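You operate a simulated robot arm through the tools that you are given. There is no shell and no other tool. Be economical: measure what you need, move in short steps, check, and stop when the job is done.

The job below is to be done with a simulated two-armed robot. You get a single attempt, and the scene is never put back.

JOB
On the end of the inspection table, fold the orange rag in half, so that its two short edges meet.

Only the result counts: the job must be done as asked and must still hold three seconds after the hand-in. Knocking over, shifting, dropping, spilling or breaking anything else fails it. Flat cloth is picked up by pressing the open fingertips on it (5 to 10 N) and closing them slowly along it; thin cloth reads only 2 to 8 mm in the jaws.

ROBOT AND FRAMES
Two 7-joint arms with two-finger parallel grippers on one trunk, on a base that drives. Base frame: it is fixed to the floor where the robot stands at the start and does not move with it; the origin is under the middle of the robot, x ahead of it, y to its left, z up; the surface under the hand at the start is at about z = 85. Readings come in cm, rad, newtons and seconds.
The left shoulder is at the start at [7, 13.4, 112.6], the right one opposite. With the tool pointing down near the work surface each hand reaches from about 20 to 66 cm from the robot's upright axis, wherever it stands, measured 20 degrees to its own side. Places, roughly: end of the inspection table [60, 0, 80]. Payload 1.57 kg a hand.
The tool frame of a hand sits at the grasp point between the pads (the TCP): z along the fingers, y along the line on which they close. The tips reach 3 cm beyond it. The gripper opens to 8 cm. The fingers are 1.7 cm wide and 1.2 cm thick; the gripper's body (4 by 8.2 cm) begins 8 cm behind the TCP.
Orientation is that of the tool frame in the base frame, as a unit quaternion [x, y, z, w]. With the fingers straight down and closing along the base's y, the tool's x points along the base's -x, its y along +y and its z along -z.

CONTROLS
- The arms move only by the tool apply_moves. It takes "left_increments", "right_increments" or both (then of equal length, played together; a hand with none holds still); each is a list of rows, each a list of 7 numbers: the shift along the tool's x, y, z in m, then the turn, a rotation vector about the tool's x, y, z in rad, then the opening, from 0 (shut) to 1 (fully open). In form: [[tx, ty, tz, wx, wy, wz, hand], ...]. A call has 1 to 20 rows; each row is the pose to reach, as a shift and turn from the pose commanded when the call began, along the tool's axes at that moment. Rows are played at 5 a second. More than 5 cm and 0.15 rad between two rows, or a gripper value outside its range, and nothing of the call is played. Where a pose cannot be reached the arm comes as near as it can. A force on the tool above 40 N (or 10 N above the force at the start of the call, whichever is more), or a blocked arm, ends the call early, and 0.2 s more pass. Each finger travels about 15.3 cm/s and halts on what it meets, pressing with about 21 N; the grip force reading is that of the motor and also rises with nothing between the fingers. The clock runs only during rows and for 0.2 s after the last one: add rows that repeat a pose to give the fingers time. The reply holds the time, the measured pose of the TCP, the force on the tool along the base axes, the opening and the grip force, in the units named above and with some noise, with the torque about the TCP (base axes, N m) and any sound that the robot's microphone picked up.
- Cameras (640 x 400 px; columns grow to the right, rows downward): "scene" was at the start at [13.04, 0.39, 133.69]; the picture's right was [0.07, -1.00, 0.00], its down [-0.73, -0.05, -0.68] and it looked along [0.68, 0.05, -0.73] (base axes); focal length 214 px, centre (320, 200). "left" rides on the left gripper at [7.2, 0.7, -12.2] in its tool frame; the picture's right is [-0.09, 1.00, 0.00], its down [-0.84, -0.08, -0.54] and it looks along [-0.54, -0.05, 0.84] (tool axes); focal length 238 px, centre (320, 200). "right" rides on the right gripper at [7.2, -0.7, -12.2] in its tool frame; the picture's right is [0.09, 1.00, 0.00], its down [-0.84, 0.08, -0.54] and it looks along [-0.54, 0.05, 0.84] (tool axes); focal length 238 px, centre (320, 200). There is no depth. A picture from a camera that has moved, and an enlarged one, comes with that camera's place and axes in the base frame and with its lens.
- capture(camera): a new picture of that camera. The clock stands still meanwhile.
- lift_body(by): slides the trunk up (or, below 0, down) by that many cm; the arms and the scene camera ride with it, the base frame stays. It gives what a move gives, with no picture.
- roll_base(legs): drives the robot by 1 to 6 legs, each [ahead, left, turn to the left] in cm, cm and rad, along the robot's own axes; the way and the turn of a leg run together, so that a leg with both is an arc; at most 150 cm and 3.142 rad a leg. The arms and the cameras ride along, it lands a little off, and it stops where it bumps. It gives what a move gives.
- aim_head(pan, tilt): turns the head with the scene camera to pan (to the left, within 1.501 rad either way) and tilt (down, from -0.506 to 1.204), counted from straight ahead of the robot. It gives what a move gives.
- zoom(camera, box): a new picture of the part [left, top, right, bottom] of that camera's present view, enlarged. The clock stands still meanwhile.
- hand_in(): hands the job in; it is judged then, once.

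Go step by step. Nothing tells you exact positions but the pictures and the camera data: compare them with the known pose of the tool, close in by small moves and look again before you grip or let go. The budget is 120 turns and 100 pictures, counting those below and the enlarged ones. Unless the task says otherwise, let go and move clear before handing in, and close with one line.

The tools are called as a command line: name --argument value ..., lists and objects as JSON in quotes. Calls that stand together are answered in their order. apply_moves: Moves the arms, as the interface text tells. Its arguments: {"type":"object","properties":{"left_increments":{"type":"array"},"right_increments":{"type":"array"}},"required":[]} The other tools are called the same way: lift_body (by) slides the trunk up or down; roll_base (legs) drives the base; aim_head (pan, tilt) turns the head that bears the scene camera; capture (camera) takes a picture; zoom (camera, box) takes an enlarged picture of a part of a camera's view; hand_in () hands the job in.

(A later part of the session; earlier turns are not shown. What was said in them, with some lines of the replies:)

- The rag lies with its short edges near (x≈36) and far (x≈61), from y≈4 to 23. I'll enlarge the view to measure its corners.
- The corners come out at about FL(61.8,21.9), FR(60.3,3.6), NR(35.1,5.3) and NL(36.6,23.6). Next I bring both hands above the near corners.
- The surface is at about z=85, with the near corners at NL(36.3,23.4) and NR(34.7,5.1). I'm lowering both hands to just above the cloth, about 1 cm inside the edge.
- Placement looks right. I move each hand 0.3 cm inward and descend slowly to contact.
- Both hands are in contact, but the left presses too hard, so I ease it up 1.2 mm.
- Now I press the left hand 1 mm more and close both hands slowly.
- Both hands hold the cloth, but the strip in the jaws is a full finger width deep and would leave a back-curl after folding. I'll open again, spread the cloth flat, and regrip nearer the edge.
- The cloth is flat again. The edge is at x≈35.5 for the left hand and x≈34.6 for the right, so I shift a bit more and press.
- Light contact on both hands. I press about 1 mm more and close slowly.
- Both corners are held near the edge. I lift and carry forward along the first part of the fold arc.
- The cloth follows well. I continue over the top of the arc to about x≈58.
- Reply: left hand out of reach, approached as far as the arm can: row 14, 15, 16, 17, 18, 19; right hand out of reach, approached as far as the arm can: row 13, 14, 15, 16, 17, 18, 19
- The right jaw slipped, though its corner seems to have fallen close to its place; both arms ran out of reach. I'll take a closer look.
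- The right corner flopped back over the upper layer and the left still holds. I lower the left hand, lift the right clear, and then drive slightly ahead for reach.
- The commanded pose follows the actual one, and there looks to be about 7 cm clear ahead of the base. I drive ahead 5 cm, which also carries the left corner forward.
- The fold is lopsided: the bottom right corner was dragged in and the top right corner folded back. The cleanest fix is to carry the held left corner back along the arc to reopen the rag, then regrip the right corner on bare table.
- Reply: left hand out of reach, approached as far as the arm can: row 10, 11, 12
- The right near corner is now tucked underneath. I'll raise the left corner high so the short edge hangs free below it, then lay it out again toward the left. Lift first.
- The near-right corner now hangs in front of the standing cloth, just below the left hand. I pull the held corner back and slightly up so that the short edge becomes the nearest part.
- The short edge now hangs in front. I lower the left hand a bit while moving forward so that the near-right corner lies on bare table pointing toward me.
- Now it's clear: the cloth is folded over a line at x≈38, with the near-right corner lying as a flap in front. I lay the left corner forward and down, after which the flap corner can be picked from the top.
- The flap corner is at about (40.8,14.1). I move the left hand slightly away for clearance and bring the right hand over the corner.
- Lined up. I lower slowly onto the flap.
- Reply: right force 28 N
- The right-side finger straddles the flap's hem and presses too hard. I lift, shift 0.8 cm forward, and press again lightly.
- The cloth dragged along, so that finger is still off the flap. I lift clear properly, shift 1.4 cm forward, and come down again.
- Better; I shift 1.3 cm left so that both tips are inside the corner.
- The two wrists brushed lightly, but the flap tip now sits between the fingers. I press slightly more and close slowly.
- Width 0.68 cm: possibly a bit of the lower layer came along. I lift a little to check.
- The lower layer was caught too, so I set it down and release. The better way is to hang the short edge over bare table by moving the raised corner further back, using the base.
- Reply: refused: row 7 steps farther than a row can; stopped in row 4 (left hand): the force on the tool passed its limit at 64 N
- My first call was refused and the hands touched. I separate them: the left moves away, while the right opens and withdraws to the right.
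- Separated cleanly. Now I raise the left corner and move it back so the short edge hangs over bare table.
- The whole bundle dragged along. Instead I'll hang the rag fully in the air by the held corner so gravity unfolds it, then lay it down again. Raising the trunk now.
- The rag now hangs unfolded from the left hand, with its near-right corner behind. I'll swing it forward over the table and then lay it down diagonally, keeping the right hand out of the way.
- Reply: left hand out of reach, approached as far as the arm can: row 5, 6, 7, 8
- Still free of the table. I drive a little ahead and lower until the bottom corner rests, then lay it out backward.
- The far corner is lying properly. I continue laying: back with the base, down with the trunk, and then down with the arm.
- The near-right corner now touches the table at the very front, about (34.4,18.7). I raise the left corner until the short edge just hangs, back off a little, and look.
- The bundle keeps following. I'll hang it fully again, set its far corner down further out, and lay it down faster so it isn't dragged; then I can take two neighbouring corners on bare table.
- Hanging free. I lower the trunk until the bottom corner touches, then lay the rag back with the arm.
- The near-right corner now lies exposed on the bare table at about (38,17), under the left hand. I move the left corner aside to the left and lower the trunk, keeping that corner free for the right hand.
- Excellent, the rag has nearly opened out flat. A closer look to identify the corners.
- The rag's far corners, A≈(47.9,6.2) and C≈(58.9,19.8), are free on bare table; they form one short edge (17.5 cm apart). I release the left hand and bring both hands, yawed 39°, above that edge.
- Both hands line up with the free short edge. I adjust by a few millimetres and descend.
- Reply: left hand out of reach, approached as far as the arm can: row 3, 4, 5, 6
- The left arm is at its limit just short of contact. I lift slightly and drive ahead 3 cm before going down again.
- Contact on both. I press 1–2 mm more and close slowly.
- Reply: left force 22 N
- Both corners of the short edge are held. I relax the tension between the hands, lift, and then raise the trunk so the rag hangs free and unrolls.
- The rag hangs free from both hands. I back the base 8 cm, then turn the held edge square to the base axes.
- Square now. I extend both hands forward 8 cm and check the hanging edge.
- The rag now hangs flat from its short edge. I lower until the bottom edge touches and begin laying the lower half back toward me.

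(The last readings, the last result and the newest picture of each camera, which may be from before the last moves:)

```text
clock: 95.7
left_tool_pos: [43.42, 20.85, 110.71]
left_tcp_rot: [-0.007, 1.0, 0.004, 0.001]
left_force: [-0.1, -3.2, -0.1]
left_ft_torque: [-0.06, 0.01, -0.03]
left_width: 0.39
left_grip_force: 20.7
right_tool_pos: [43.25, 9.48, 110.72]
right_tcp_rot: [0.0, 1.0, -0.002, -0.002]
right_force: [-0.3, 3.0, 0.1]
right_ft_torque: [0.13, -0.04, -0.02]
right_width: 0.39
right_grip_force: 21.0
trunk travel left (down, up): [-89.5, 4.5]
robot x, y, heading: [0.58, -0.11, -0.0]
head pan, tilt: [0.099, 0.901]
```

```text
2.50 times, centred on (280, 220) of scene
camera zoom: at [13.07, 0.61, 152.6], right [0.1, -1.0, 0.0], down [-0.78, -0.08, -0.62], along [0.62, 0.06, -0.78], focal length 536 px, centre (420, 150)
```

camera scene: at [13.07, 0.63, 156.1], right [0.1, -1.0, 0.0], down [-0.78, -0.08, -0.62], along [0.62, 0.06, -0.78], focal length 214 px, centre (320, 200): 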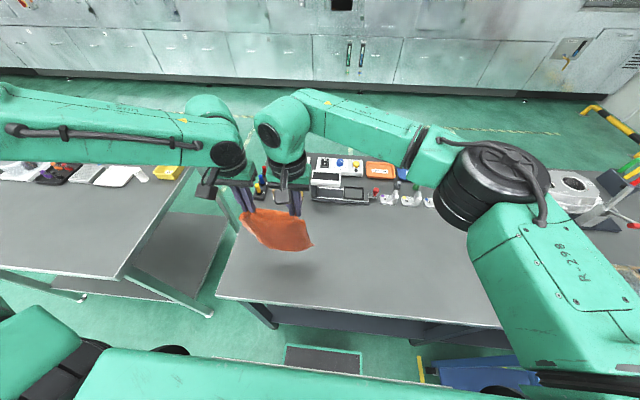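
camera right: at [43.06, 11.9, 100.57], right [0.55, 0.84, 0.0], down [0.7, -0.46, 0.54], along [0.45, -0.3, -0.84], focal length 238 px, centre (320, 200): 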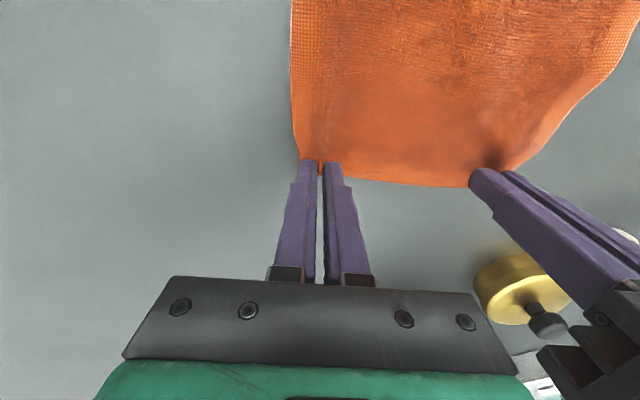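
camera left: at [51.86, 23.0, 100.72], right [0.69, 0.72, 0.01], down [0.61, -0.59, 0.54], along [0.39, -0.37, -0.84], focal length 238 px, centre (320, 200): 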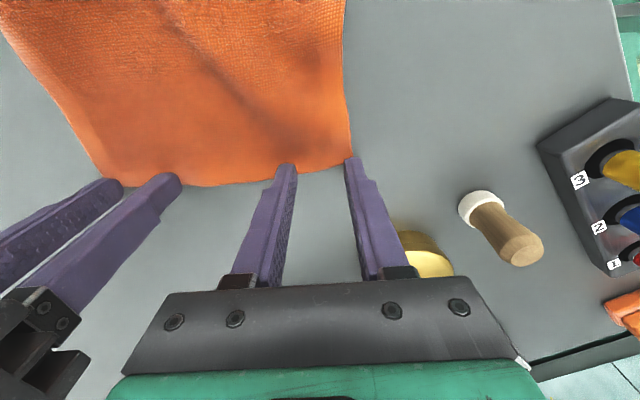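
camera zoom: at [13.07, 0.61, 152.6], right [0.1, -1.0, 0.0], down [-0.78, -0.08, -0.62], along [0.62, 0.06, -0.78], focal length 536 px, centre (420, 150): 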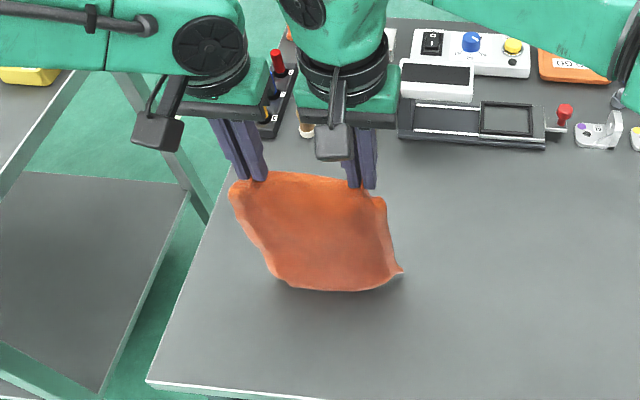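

The bottom edge slid along with the hands. I'll reset a bit further forward and use trunk for height and base for travel, laying the rag out gently.

lift_body --by 2.5

roll_base --legs '[[8.5, 0, 0]]'

lift_body --by -3.5

roll_base --legs '[[-3, 0, 0]]'

lift_body --by -4

zoom --camera "scene" --box '[200, 140, 360, 300]'

```text
clock: 96.4
left_tool_pos: [43.23, 20.84, 113.18]
left_tcp_rot: [-0.007, 1.0, 0.003, 0.0]
left_force: [0.6, -2.6, 0.1]
left_ft_torque: [-0.09, -0.01, -0.08]
left_width: 0.36
left_grip_force: 20.5
right_tool_pos: [43.28, 9.53, 113.31]
right_tcp_rot: [-0.001, 1.0, -0.001, -0.001]
right_force: [1.1, 2.2, -0.2]
right_ft_torque: [0.08, -0.03, -0.05]
right_width: 0.35
right_grip_force: 20.5
trunk travel left (down, up): [-92.0, 2.0]
robot x, y, heading: [0.36, -0.13, -0.003]
head pan, tilt: [0.099, 0.901]
```

```text
clock: 97.7
left_tool_pos: [52.15, 20.88, 112.84]
left_tcp_rot: [-0.006, 1.0, 0.004, -0.002]
left_force: [-0.7, -1.4, -0.3]
left_ft_torque: [-0.06, 0.02, -0.1]
left_width: 0.34
left_grip_force: 21.2
right_tool_pos: [52.13, 9.57, 112.94]
right_tcp_rot: [0.0, 1.0, 0.0, -0.004]
right_force: [-0.4, 1.3, 0.7]
right_ft_torque: [0.06, 0.03, -0.04]
right_width: 0.35
right_grip_force: 20.9
trunk travel left (down, up): [-92.0, 2.0]
robot x, y, heading: [8.51, -0.06, 0.003]
head pan, tilt: [0.099, 0.901]
stopped in leg 1: the robot was blocked; the commanded pose is now the measured one
```

```text
clock: 98.5
left_tool_pos: [51.79, 20.98, 109.54]
left_tcp_rot: [-0.006, 1.0, 0.004, 0.001]
left_force: [0.3, -1.7, -0.5]
left_ft_torque: [-0.07, 0.02, -0.04]
left_width: 0.38
left_grip_force: 21.0
right_tool_pos: [51.71, 9.6, 109.66]
right_tcp_rot: [0.001, 1.0, -0.001, -0.002]
right_force: [0.2, 1.4, 0.7]
right_ft_torque: [0.04, 0.01, -0.05]
right_width: 0.37
right_grip_force: 20.7
trunk travel left (down, up): [-88.5, 5.5]
robot x, y, heading: [8.72, -0.32, -0.004]
head pan, tilt: [0.099, 0.901]
```

```text
clock: 99.3
left_tool_pos: [49.2, 21.0, 109.34]
left_tcp_rot: [-0.006, 1.0, 0.003, -0.002]
left_force: [0.7, -1.8, -0.6]
left_ft_torque: [-0.07, 0.01, -0.03]
left_width: 0.36
left_grip_force: 20.5
right_tool_pos: [49.1, 9.53, 109.44]
right_tcp_rot: [0.0, 1.0, -0.001, -0.004]
right_force: [1.0, 2.7, -0.2]
right_ft_torque: [0.05, 0.05, 0.0]
right_width: 0.37
right_grip_force: 21.0
trunk travel left (down, up): [-88.5, 5.5]
robot x, y, heading: [5.66, 0.13, -0.007]
head pan, tilt: [0.099, 0.901]
```

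```text
clock: 100.1
left_tool_pos: [48.55, 20.77, 105.67]
left_tcp_rot: [-0.006, 1.0, 0.003, 0.002]
left_force: [0.1, -2.1, 0.3]
left_ft_torque: [-0.05, -0.01, -0.02]
left_width: 0.34
left_grip_force: 20.7
right_tool_pos: [48.51, 9.61, 105.8]
right_tcp_rot: [0.0, 1.0, -0.001, -0.002]
right_force: [-0.2, 1.7, 0.3]
right_ft_torque: [0.09, 0.01, -0.04]
right_width: 0.33
right_grip_force: 21.0
trunk travel left (down, up): [-84.5, 9.5]
robot x, y, heading: [5.49, -0.17, -0.005]
head pan, tilt: [0.099, 0.901]
```

```text
2.50 times, centred on (280, 220) of scene
camera zoom: at [18.16, 0.61, 147.61], right [0.1, -1.0, 0.0], down [-0.78, -0.08, -0.62], along [0.62, 0.06, -0.78], focal length 536 px, centre (420, 150)
```

zoom: 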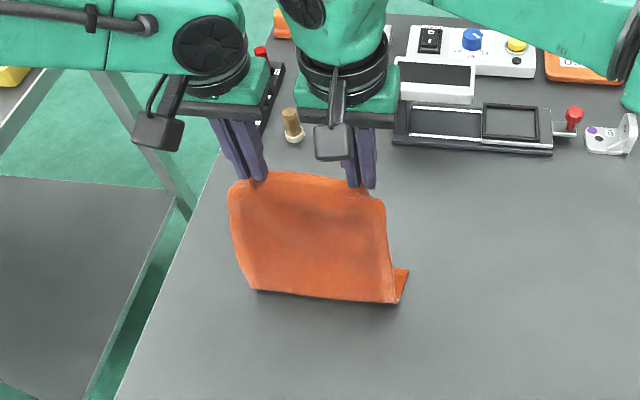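

The lower part now trails correctly away from me. I continue laying: back, down, back, down to half height.

roll_base --legs '[[-5, 0, 0]]'

lift_body --by -3

roll_base --legs '[[-3, 0, 0]]'

lift_body --by -2

zoom --camera "scene" --box '[200, 140, 360, 300]'

capture --camera "right"

```text
clock: 101.1
left_tool_pos: [44.37, 20.95, 105.14]
left_tcp_rot: [-0.006, 1.0, 0.004, -0.003]
left_force: [-0.2, -2.6, -0.5]
left_ft_torque: [-0.08, 0.06, -0.05]
left_width: 0.37
left_grip_force: 20.7
right_tool_pos: [44.32, 9.48, 105.35]
right_tcp_rot: [0.001, 1.0, -0.001, -0.006]
right_force: [0.6, 1.9, 0.7]
right_ft_torque: [0.05, 0.06, -0.03]
right_width: 0.35
right_grip_force: 20.9
trunk travel left (down, up): [-84.5, 9.5]
robot x, y, heading: [0.76, -0.18, -0.002]
head pan, tilt: [0.099, 0.901]
```

```text
clock: 101.8
left_tool_pos: [43.72, 21.04, 102.64]
left_tcp_rot: [-0.006, 1.0, 0.003, 0.002]
left_force: [0.0, -3.2, -0.1]
left_ft_torque: [-0.04, 0.02, -0.05]
left_width: 0.35
left_grip_force: 20.6
right_tool_pos: [43.65, 9.59, 102.75]
right_tcp_rot: [0.0, 1.0, -0.001, -0.002]
right_force: [-0.1, 3.1, 0.0]
right_ft_torque: [0.08, -0.01, -0.04]
right_width: 0.35
right_grip_force: 21.2
trunk travel left (down, up): [-81.5, 12.5]
robot x, y, heading: [0.64, -0.09, 0.001]
head pan, tilt: [0.099, 0.901]
```

```text
clock: 102.6
left_tool_pos: [41.3, 20.82, 102.3]
left_tcp_rot: [-0.006, 1.0, 0.002, -0.002]
left_force: [0.5, -2.3, -0.5]
left_ft_torque: [-0.08, 0.06, -0.03]
left_width: 0.38
left_grip_force: 21.4
right_tool_pos: [41.24, 9.44, 102.48]
right_tcp_rot: [0.0, 1.0, -0.001, -0.004]
right_force: [0.0, 2.1, 0.2]
right_ft_torque: [0.12, 0.05, -0.03]
right_width: 0.32
right_grip_force: 21.1
trunk travel left (down, up): [-81.5, 12.5]
robot x, y, heading: [-1.99, -0.04, -0.006]
head pan, tilt: [0.099, 0.901]
```

```text
clock: 103.3
left_tool_pos: [40.8, 20.9, 100.56]
left_tcp_rot: [-0.006, 1.0, 0.002, 0.001]
left_force: [0.5, -1.2, -0.1]
left_ft_torque: [-0.06, -0.01, -0.01]
left_width: 0.36
left_grip_force: 20.7
right_tool_pos: [40.75, 9.65, 100.51]
right_tcp_rot: [0.0, 1.0, 0.0, -0.001]
right_force: [-0.4, 1.5, 0.7]
right_ft_torque: [0.07, 0.0, -0.08]
right_width: 0.35
right_grip_force: 21.1
trunk travel left (down, up): [-79.5, 14.5]
robot x, y, heading: [-2.62, -0.11, 0.003]
head pan, tilt: [0.099, 0.901]
```

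```text
2.50 times, centred on (280, 220) of scene
camera zoom: at [10.51, 0.63, 142.58], right [0.1, -1.0, 0.0], down [-0.78, -0.08, -0.62], along [0.62, 0.06, -0.78], focal length 536 px, centre (420, 150)
```

zoom: 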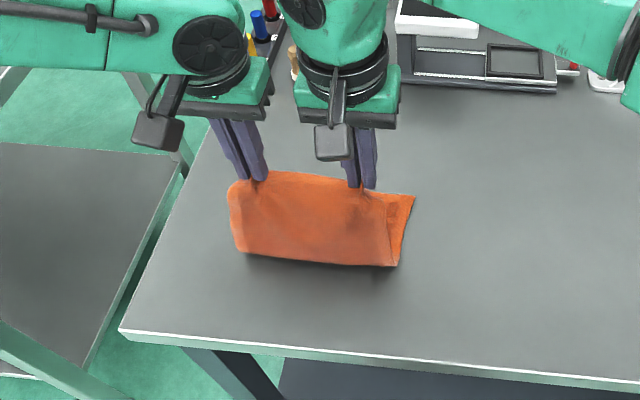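

```text
15 pictures are left
camera right: at [33.74, 8.87, 112.94], right [-0.09, 1.0, 0.0], down [0.84, 0.08, 0.54], along [0.54, 0.05, -0.84], focal length 238 px, centre (320, 200)
```

right: 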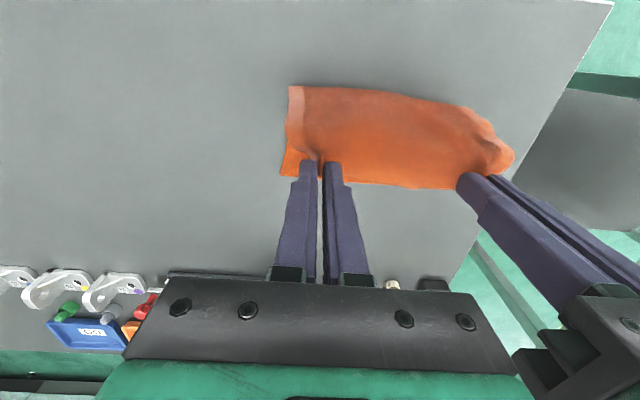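

The lower half is laid nicely: the bottom edge is at x≈48.3 with the bend at x≈37.5. I push the bend back a little and check the left end of the bottom edge.

roll_base --legs '[[-3.5, 0, 0]]'

lift_body --by -1

capture --camera "left"

capture --camera "right"

```text
clock: 104.2
left_tool_pos: [37.66, 20.95, 100.33]
left_tcp_rot: [-0.006, 1.0, 0.002, -0.001]
left_force: [0.2, -2.1, 0.1]
left_ft_torque: [-0.05, 0.07, -0.03]
left_width: 0.37
left_grip_force: 21.1
right_tool_pos: [37.83, 9.52, 100.48]
right_tcp_rot: [0.001, 1.0, -0.001, -0.005]
right_force: [0.8, 1.4, -0.3]
right_ft_torque: [0.07, 0.07, -0.04]
right_width: 0.33
right_grip_force: 20.9
trunk travel left (down, up): [-79.5, 14.5]
robot x, y, heading: [-6.0, -0.11, -0.007]
head pan, tilt: [0.099, 0.901]
```

```text
clock: 104.8
left_tool_pos: [37.47, 20.9, 99.44]
left_tcp_rot: [-0.006, 1.0, 0.003, 0.001]
left_force: [-0.5, -2.6, -1.2]
left_ft_torque: [-0.07, 0.01, -0.05]
left_width: 0.35
left_grip_force: 20.6
right_tool_pos: [37.47, 9.55, 99.82]
right_tcp_rot: [0.001, 1.0, -0.001, -0.003]
right_force: [-0.4, 2.5, 0.0]
right_ft_torque: [0.09, 0.03, -0.02]
right_width: 0.36
right_grip_force: 20.8
trunk travel left (down, up): [-78.5, 15.5]
robot x, y, heading: [-5.66, 0.0, -0.003]
head pan, tilt: [0.099, 0.901]
```

```text
14 pictures are left
camera left: at [30.15, 21.42, 111.7], right [0.08, 1.0, 0.01], down [0.84, -0.07, 0.54], along [0.54, -0.04, -0.84], focal length 238 px, centre (320, 200)
```

left: 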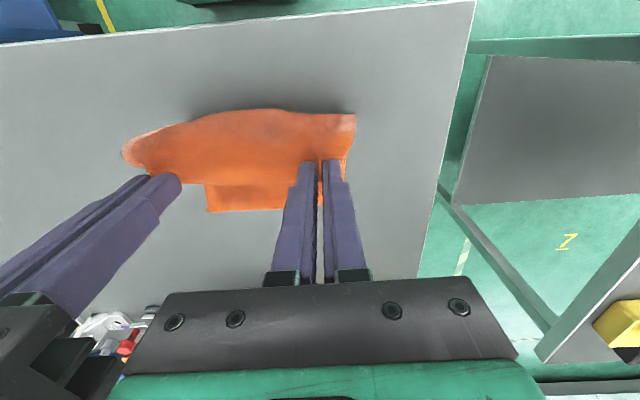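

```text
13 pictures are left
camera right: at [30.38, 8.88, 111.91], right [-0.09, 1.0, 0.0], down [0.84, 0.08, 0.54], along [0.54, 0.05, -0.84], focal length 238 px, centre (320, 200)
```

right: 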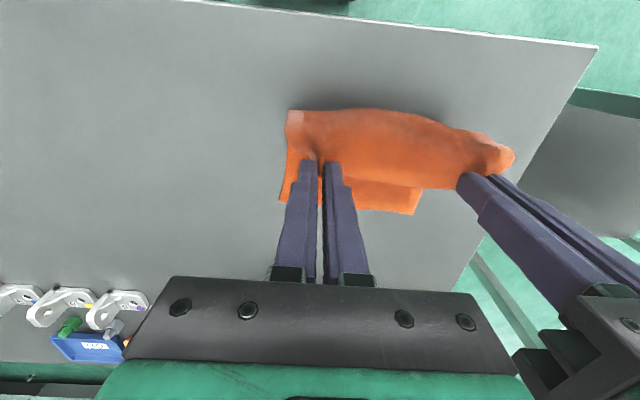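

The bottom edge runs from (47.8,5.0) to (48.3,23.6), with the bend at x≈35.2. Now I bring the held edge forward and down over it, shifting 1.2 cm to the right to match.

lift_body --by -2.5

roll_base --legs '[[4.5, -1.2, 0]]'

lift_body --by -3.5

roll_base --legs '[[3, 0, 0]]'

lift_body --by -2

roll_base --legs '[[1.7, 0, 0]]'

capture --camera "right"

capture --camera "left"

```text
clock: 105.5
left_tool_pos: [37.27, 20.89, 97.06]
left_tcp_rot: [-0.007, 1.0, 0.002, 0.002]
left_force: [-0.5, -2.5, 0.1]
left_ft_torque: [-0.09, 0.0, -0.05]
left_width: 0.38
left_grip_force: 21.4
right_tool_pos: [37.26, 9.6, 97.14]
right_tcp_rot: [0.0, 1.0, 0.0, -0.002]
right_force: [-0.7, 2.5, 0.5]
right_ft_torque: [0.07, -0.04, -0.06]
right_width: 0.35
right_grip_force: 20.6
trunk travel left (down, up): [-76.0, 18.0]
robot x, y, heading: [-5.86, 0.43, -0.001]
head pan, tilt: [0.099, 0.901]
```

```text
clock: 106.4
left_tool_pos: [41.26, 19.78, 97.33]
left_tcp_rot: [-0.006, 1.0, 0.003, 0.004]
left_force: [-0.6, -2.3, 0.9]
left_ft_torque: [-0.1, -0.02, 0.0]
left_width: 0.34
left_grip_force: 21.1
right_tool_pos: [41.23, 8.49, 97.48]
right_tcp_rot: [0.001, 1.0, -0.002, 0.001]
right_force: [-1.4, 2.7, -0.3]
right_ft_torque: [0.06, -0.03, -0.05]
right_width: 0.35
right_grip_force: 21.0
trunk travel left (down, up): [-76.0, 18.0]
robot x, y, heading: [-1.18, -1.18, -0.004]
head pan, tilt: [0.099, 0.901]
```

```text
clock: 107.2
left_tool_pos: [41.76, 19.71, 93.59]
left_tcp_rot: [-0.006, 1.0, 0.003, 0.0]
left_force: [-0.2, -0.9, 0.2]
left_ft_torque: [-0.06, -0.02, -0.02]
left_width: 0.38
left_grip_force: 21.4
right_tool_pos: [41.79, 8.38, 93.6]
right_tcp_rot: [0.001, 1.0, 0.0, -0.002]
right_force: [0.5, 1.7, -0.5]
right_ft_torque: [0.07, 0.02, -0.05]
right_width: 0.36
right_grip_force: 21.6
trunk travel left (down, up): [-72.5, 21.5]
robot x, y, heading: [-1.17, -0.96, 0.003]
head pan, tilt: [0.099, 0.901]
```

```text
clock: 108.0
left_tool_pos: [44.29, 19.69, 93.87]
left_tcp_rot: [-0.006, 1.0, 0.003, 0.003]
left_force: [-0.5, -1.9, 0.1]
left_ft_torque: [-0.05, -0.02, 0.01]
left_width: 0.33
left_grip_force: 20.5
right_tool_pos: [44.22, 8.39, 93.89]
right_tcp_rot: [0.001, 1.0, -0.001, 0.001]
right_force: [-0.4, 1.5, -1.0]
right_ft_torque: [0.06, -0.06, -0.04]
right_width: 0.36
right_grip_force: 20.6
trunk travel left (down, up): [-72.5, 21.5]
robot x, y, heading: [1.64, -1.77, -0.003]
head pan, tilt: [0.099, 0.901]
```

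```text
clock: 108.7
left_tool_pos: [44.67, 19.58, 91.68]
left_tcp_rot: [-0.005, 1.0, 0.002, 0.001]
left_force: [-0.5, -2.0, -0.7]
left_ft_torque: [-0.03, 0.04, -0.05]
left_width: 0.35
left_grip_force: 21.2
right_tool_pos: [44.65, 8.44, 91.57]
right_tcp_rot: [0.0, 1.0, -0.001, -0.002]
right_force: [-0.4, 2.0, -0.3]
right_ft_torque: [0.05, 0.02, -0.01]
right_width: 0.36
right_grip_force: 20.8
trunk travel left (down, up): [-70.5, 23.5]
robot x, y, heading: [1.5, -1.08, 0.004]
head pan, tilt: [0.099, 0.901]
```

```text
clock: 109.4
left_tool_pos: [46.1, 19.63, 91.69]
left_tcp_rot: [-0.006, 1.0, 0.003, 0.002]
left_force: [-1.3, -2.2, 0.4]
left_ft_torque: [-0.05, -0.02, -0.03]
left_width: 0.35
left_grip_force: 21.0
right_tool_pos: [46.12, 8.38, 91.92]
right_tcp_rot: [0.0, 1.0, -0.001, 0.0]
right_force: [0.1, 2.6, 0.2]
right_ft_torque: [0.09, -0.05, -0.06]
right_width: 0.34
right_grip_force: 21.2
trunk travel left (down, up): [-70.5, 23.5]
robot x, y, heading: [2.93, -1.14, -0.001]
head pan, tilt: [0.099, 0.901]
```

```text
12 pictures are left
camera right: at [38.96, 7.69, 104.12], right [-0.09, 1.0, 0.0], down [0.84, 0.08, 0.54], along [0.54, 0.05, -0.84], focal length 238 px, centre (320, 200)
```

right: 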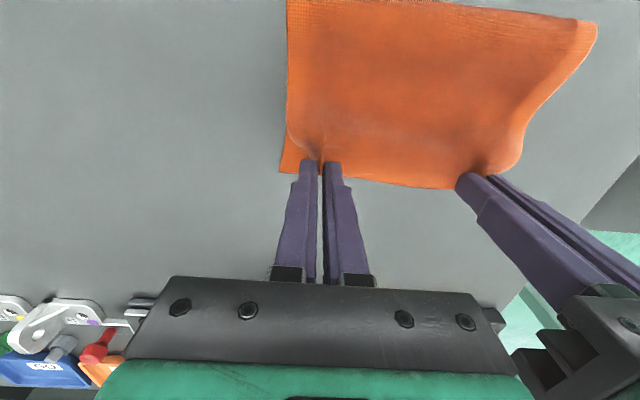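

```text
11 pictures are left
camera left: at [38.74, 20.21, 103.91], right [0.08, 1.0, 0.01], down [0.83, -0.07, 0.55], along [0.55, -0.04, -0.84], focal length 238 px, centre (320, 200)
```

left: 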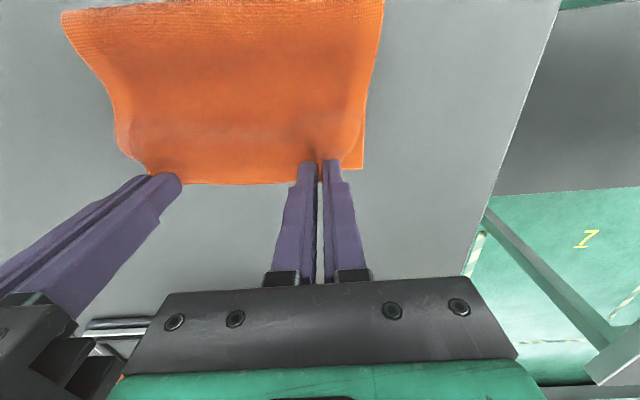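

The held edge is almost over the bottom edge, whose corners are at (48.5,5.0) and (48.1,23.2). I lower both hands and move the last centimetre forward.

apply_moves --left_increments '[[-0.004, 0, 0.008, 0, 0, 0, 0], [-0.008, 0, 0.016, 0, 0, 0, 0], [-0.012, 0, 0.024, 0, 0, 0, 0], [-0.013, 0, 0.03, 0, 0, 0, 0], [-0.013, 0, 0.03, 0, 0, 0, 0]]' --right_increments '[[-0.004, 0, 0.008, 0, 0, 0, 0], [-0.008, 0, 0.016, 0, 0, 0, 0], [-0.012, 0, 0.024, 0, 0, 0, 0], [-0.013, 0, 0.03, 0, 0, 0, 0], [-0.013, 0, 0.03, 0, 0, 0, 0]]'

capture --camera "right"

capture --camera "left"

```text
clock: 110.6
left_tool_pos: [47.62, 19.67, 88.65]
left_tcp_rot: [-0.005, 1.0, 0.003, 0.001]
left_force: [-0.9, -2.6, 3.1]
left_ft_torque: [-0.09, 0.04, -0.05]
left_width: 0.34
left_grip_force: 21.4
right_tool_pos: [47.59, 8.38, 88.72]
right_tcp_rot: [-0.001, 1.0, 0.0, -0.002]
right_force: [-0.9, 3.0, 3.4]
right_ft_torque: [0.06, 0.01, -0.07]
right_width: 0.33
right_grip_force: 21.0
trunk travel left (down, up): [-70.5, 23.5]
robot x, y, heading: [3.76, -0.99, -0.002]
head pan, tilt: [0.099, 0.901]
```

```text
10 pictures are left
camera right: at [40.48, 7.64, 101.03], right [-0.09, 1.0, 0.0], down [0.84, 0.08, 0.54], along [0.54, 0.05, -0.84], focal length 238 px, centre (320, 200)
```

right: 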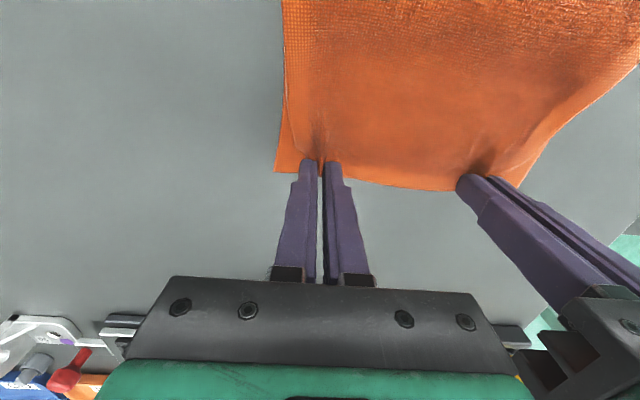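

```text
9 pictures are left
camera left: at [40.31, 20.24, 100.82], right [0.08, 1.0, 0.01], down [0.84, -0.07, 0.55], along [0.54, -0.04, -0.84], focal length 238 px, centre (320, 200)
```

left: 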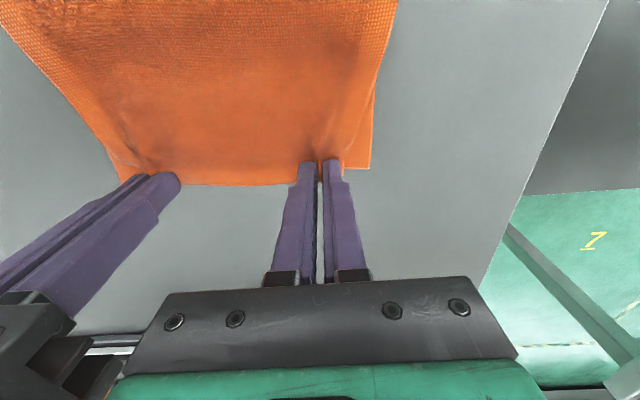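

The edges coincide in both views. I open slowly under light pressure to spread the gathered cloth, then lift straight up.

apply_moves --left_increments '[[0, 0, 0, 0, 0, 0, 0.08], [0, 0, 0, 0, 0, 0, 0.16], [0, 0, 0, 0, 0, 0, 0.24], [0, 0, 0, 0, 0, 0, 0.32], [0, 0, 0, 0, 0, 0, 0.4], [0, 0, 0, 0, 0, 0, 0.48], [0, 0, -0.01, 0, 0, 0, 0.48], [0, 0, -0.03, 0, 0, 0, 0.48], [0, 0, -0.06, 0, 0, 0, 0.48], [0, 0, -0.09, 0, 0, 0, 0.48]]' --right_increments '[[0, 0, 0, 0, 0, 0, 0.08], [0, 0, 0, 0, 0, 0, 0.16], [0, 0, 0, 0, 0, 0, 0.24], [0, 0, 0, 0, 0, 0, 0.32], [0, 0, 0, 0, 0, 0, 0.4], [0, 0, 0, 0, 0, 0, 0.48], [0, 0, -0.01, 0, 0, 0, 0.48], [0, 0, -0.03, 0, 0, 0, 0.48], [0, 0, -0.06, 0, 0, 0, 0.48], [0, 0, -0.09, 0, 0, 0, 0.48]]'

capture --camera "right"

capture --camera "left"

```text
clock: 112.8
left_tool_pos: [47.47, 19.8, 97.53]
left_tcp_rot: [-0.007, 1.0, 0.004, 0.001]
left_force: [0.7, 0.4, 0.7]
left_ft_torque: [-0.03, -0.02, 0.01]
left_width: 3.84
left_grip_force: 0.0
right_tool_pos: [47.36, 8.38, 97.74]
right_tcp_rot: [0.0, 1.0, -0.001, -0.001]
right_force: [-0.1, 1.0, 0.2]
right_ft_torque: [-0.04, -0.02, 0.0]
right_width: 3.87
right_grip_force: 0.2
trunk travel left (down, up): [-70.5, 23.5]
robot x, y, heading: [3.14, -1.16, 0.004]
head pan, tilt: [0.099, 0.901]
```

```text
8 pictures are left
camera right: at [40.36, 7.61, 110.01], right [-0.09, 1.0, 0.0], down [0.84, 0.08, 0.54], along [0.54, 0.05, -0.84], focal length 238 px, centre (320, 200)
```

right: 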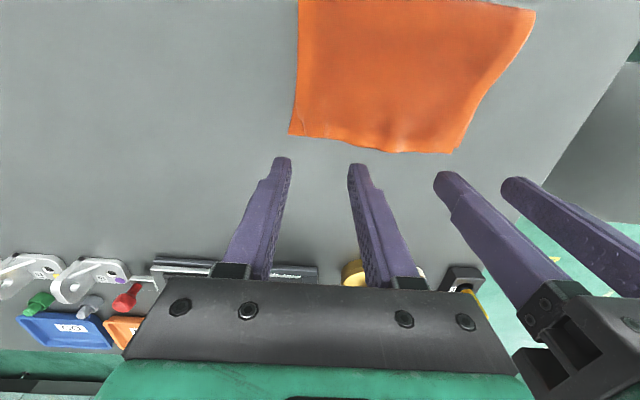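

```text
7 pictures are left
camera left: at [40.13, 20.24, 109.79], right [0.08, 1.0, 0.01], down [0.84, -0.07, 0.54], along [0.54, -0.04, -0.84], focal length 238 px, centre (320, 200)
```

left: 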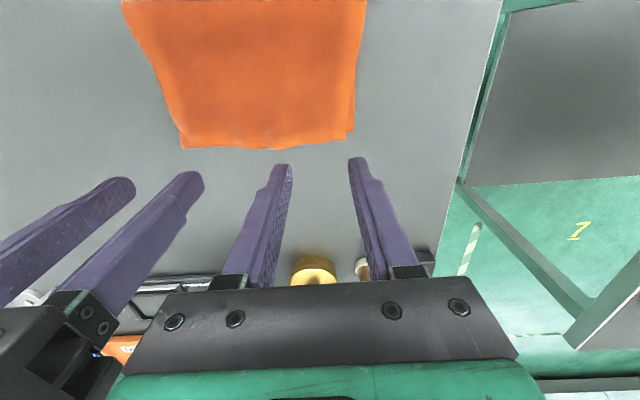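

Excellent: it looks folded with the edges meeting. I take a close look at the edge.

zoom --camera "right" --box '[270, 90, 480, 170]'

zoom --camera "left" --box '[160, 80, 380, 170]'

```text
3.05 times, centred on (375, 130) of right
camera zoom: at [40.36, 7.61, 110.01], right [-0.09, 1.0, 0.0], down [0.84, 0.08, 0.54], along [0.54, 0.05, -0.84], focal length 726 px, centre (152, 413)
```

zoom: 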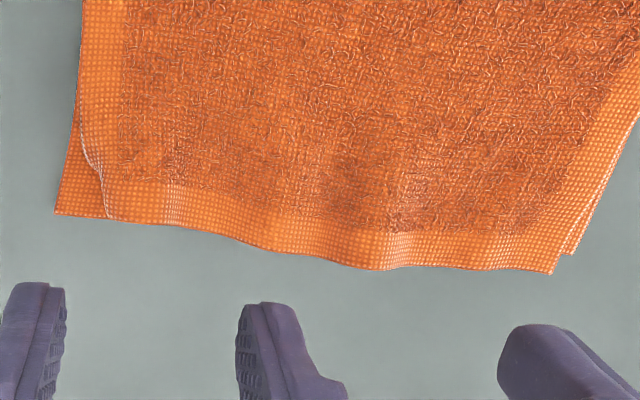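

```text
2.91 times, centred on (270, 125) of left
camera zoom: at [40.13, 20.24, 109.79], right [0.08, 1.0, 0.01], down [0.84, -0.07, 0.54], along [0.54, -0.04, -0.84], focal length 693 px, centre (466, 418)
```

zoom: 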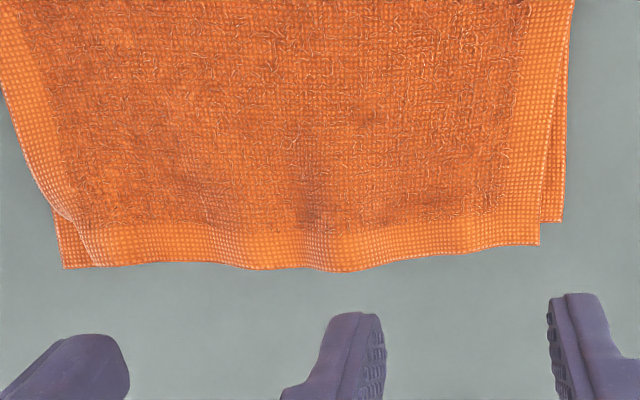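

The short edges coincide along their length; corner offsets are only about 1–2 cm sideways. I raise the hands clear and take a final look at the whole table.

apply_moves --left_increments '[[0.0, 0.02, -0.03, 0, 0, 0, 0.48], [0.01, 0.05, -0.06, 0, 0, 0, 0.48], [0.02, 0.08, -0.09, 0, 0, 0, 0.48], [0.03, 0.11, -0.1, 0, 0, 0, 0.48], [0.03, 0.11, -0.1, 0, 0, 0, 0.48]]' --right_increments '[[0.0, -0.02, -0.03, 0, 0, 0, 0.48], [0.01, -0.06, -0.05, 0, 0, 0, 0.48], [0.02, -0.1, -0.06, 0, 0, 0, 0.48], [0.03, -0.14, -0.06, 0, 0, 0, 0.48], [0.03, -0.18, -0.06, 0, 0, 0, 0.48]]'

capture --camera "scene"

```text
clock: 114.0
left_tool_pos: [44.4, 30.24, 107.72]
left_tcp_rot: [-0.006, 1.0, 0.004, 0.001]
left_force: [0.8, 0.0, 0.4]
left_ft_torque: [0.01, 0.01, 0.03]
left_width: 3.85
left_grip_force: 0.1
right_tool_pos: [44.62, -9.83, 103.71]
right_tcp_rot: [0.0, 1.0, 0.0, -0.001]
right_force: [1.1, -1.3, 0.1]
right_ft_torque: [0.05, -0.04, 0.02]
right_width: 3.83
right_grip_force: 0.0
trunk travel left (down, up): [-70.5, 23.5]
robot x, y, heading: [3.59, -1.18, -0.007]
head pan, tilt: [0.099, 0.901]
```

```text
4 pictures are left
camera scene: at [16.0, -0.87, 133.6], right [0.1, -1.0, 0.0], down [-0.78, -0.08, -0.62], along [0.62, 0.06, -0.78], focal length 214 px, centre (320, 200)
```

scene: 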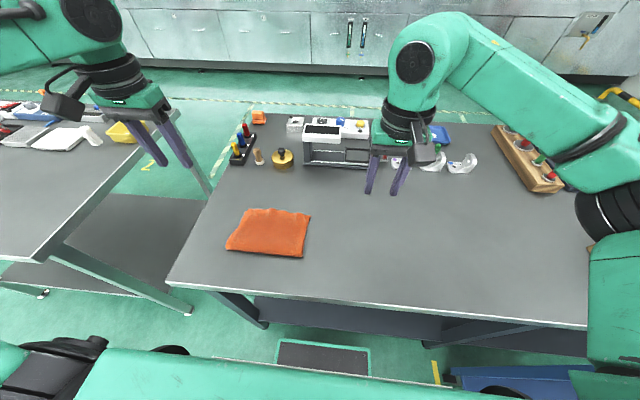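

The rag lies flat and folded in half, the other objects look undisturbed, and both hands are clear, so I hand in.

hand_in

```text
The job is handed in.
```

The orange rag is folded in half with its two short edges meeting. The corners are about 1–2 cm off sideways, and the rag now lies roughly 10 cm nearer the robot than where it started. On the way my two hands bumped each other (one move stopped at 64 N), and the base was blocked once while driving forward. In the last picture nothing else on the table looks moved. Both hands are clear and the job is handed in.
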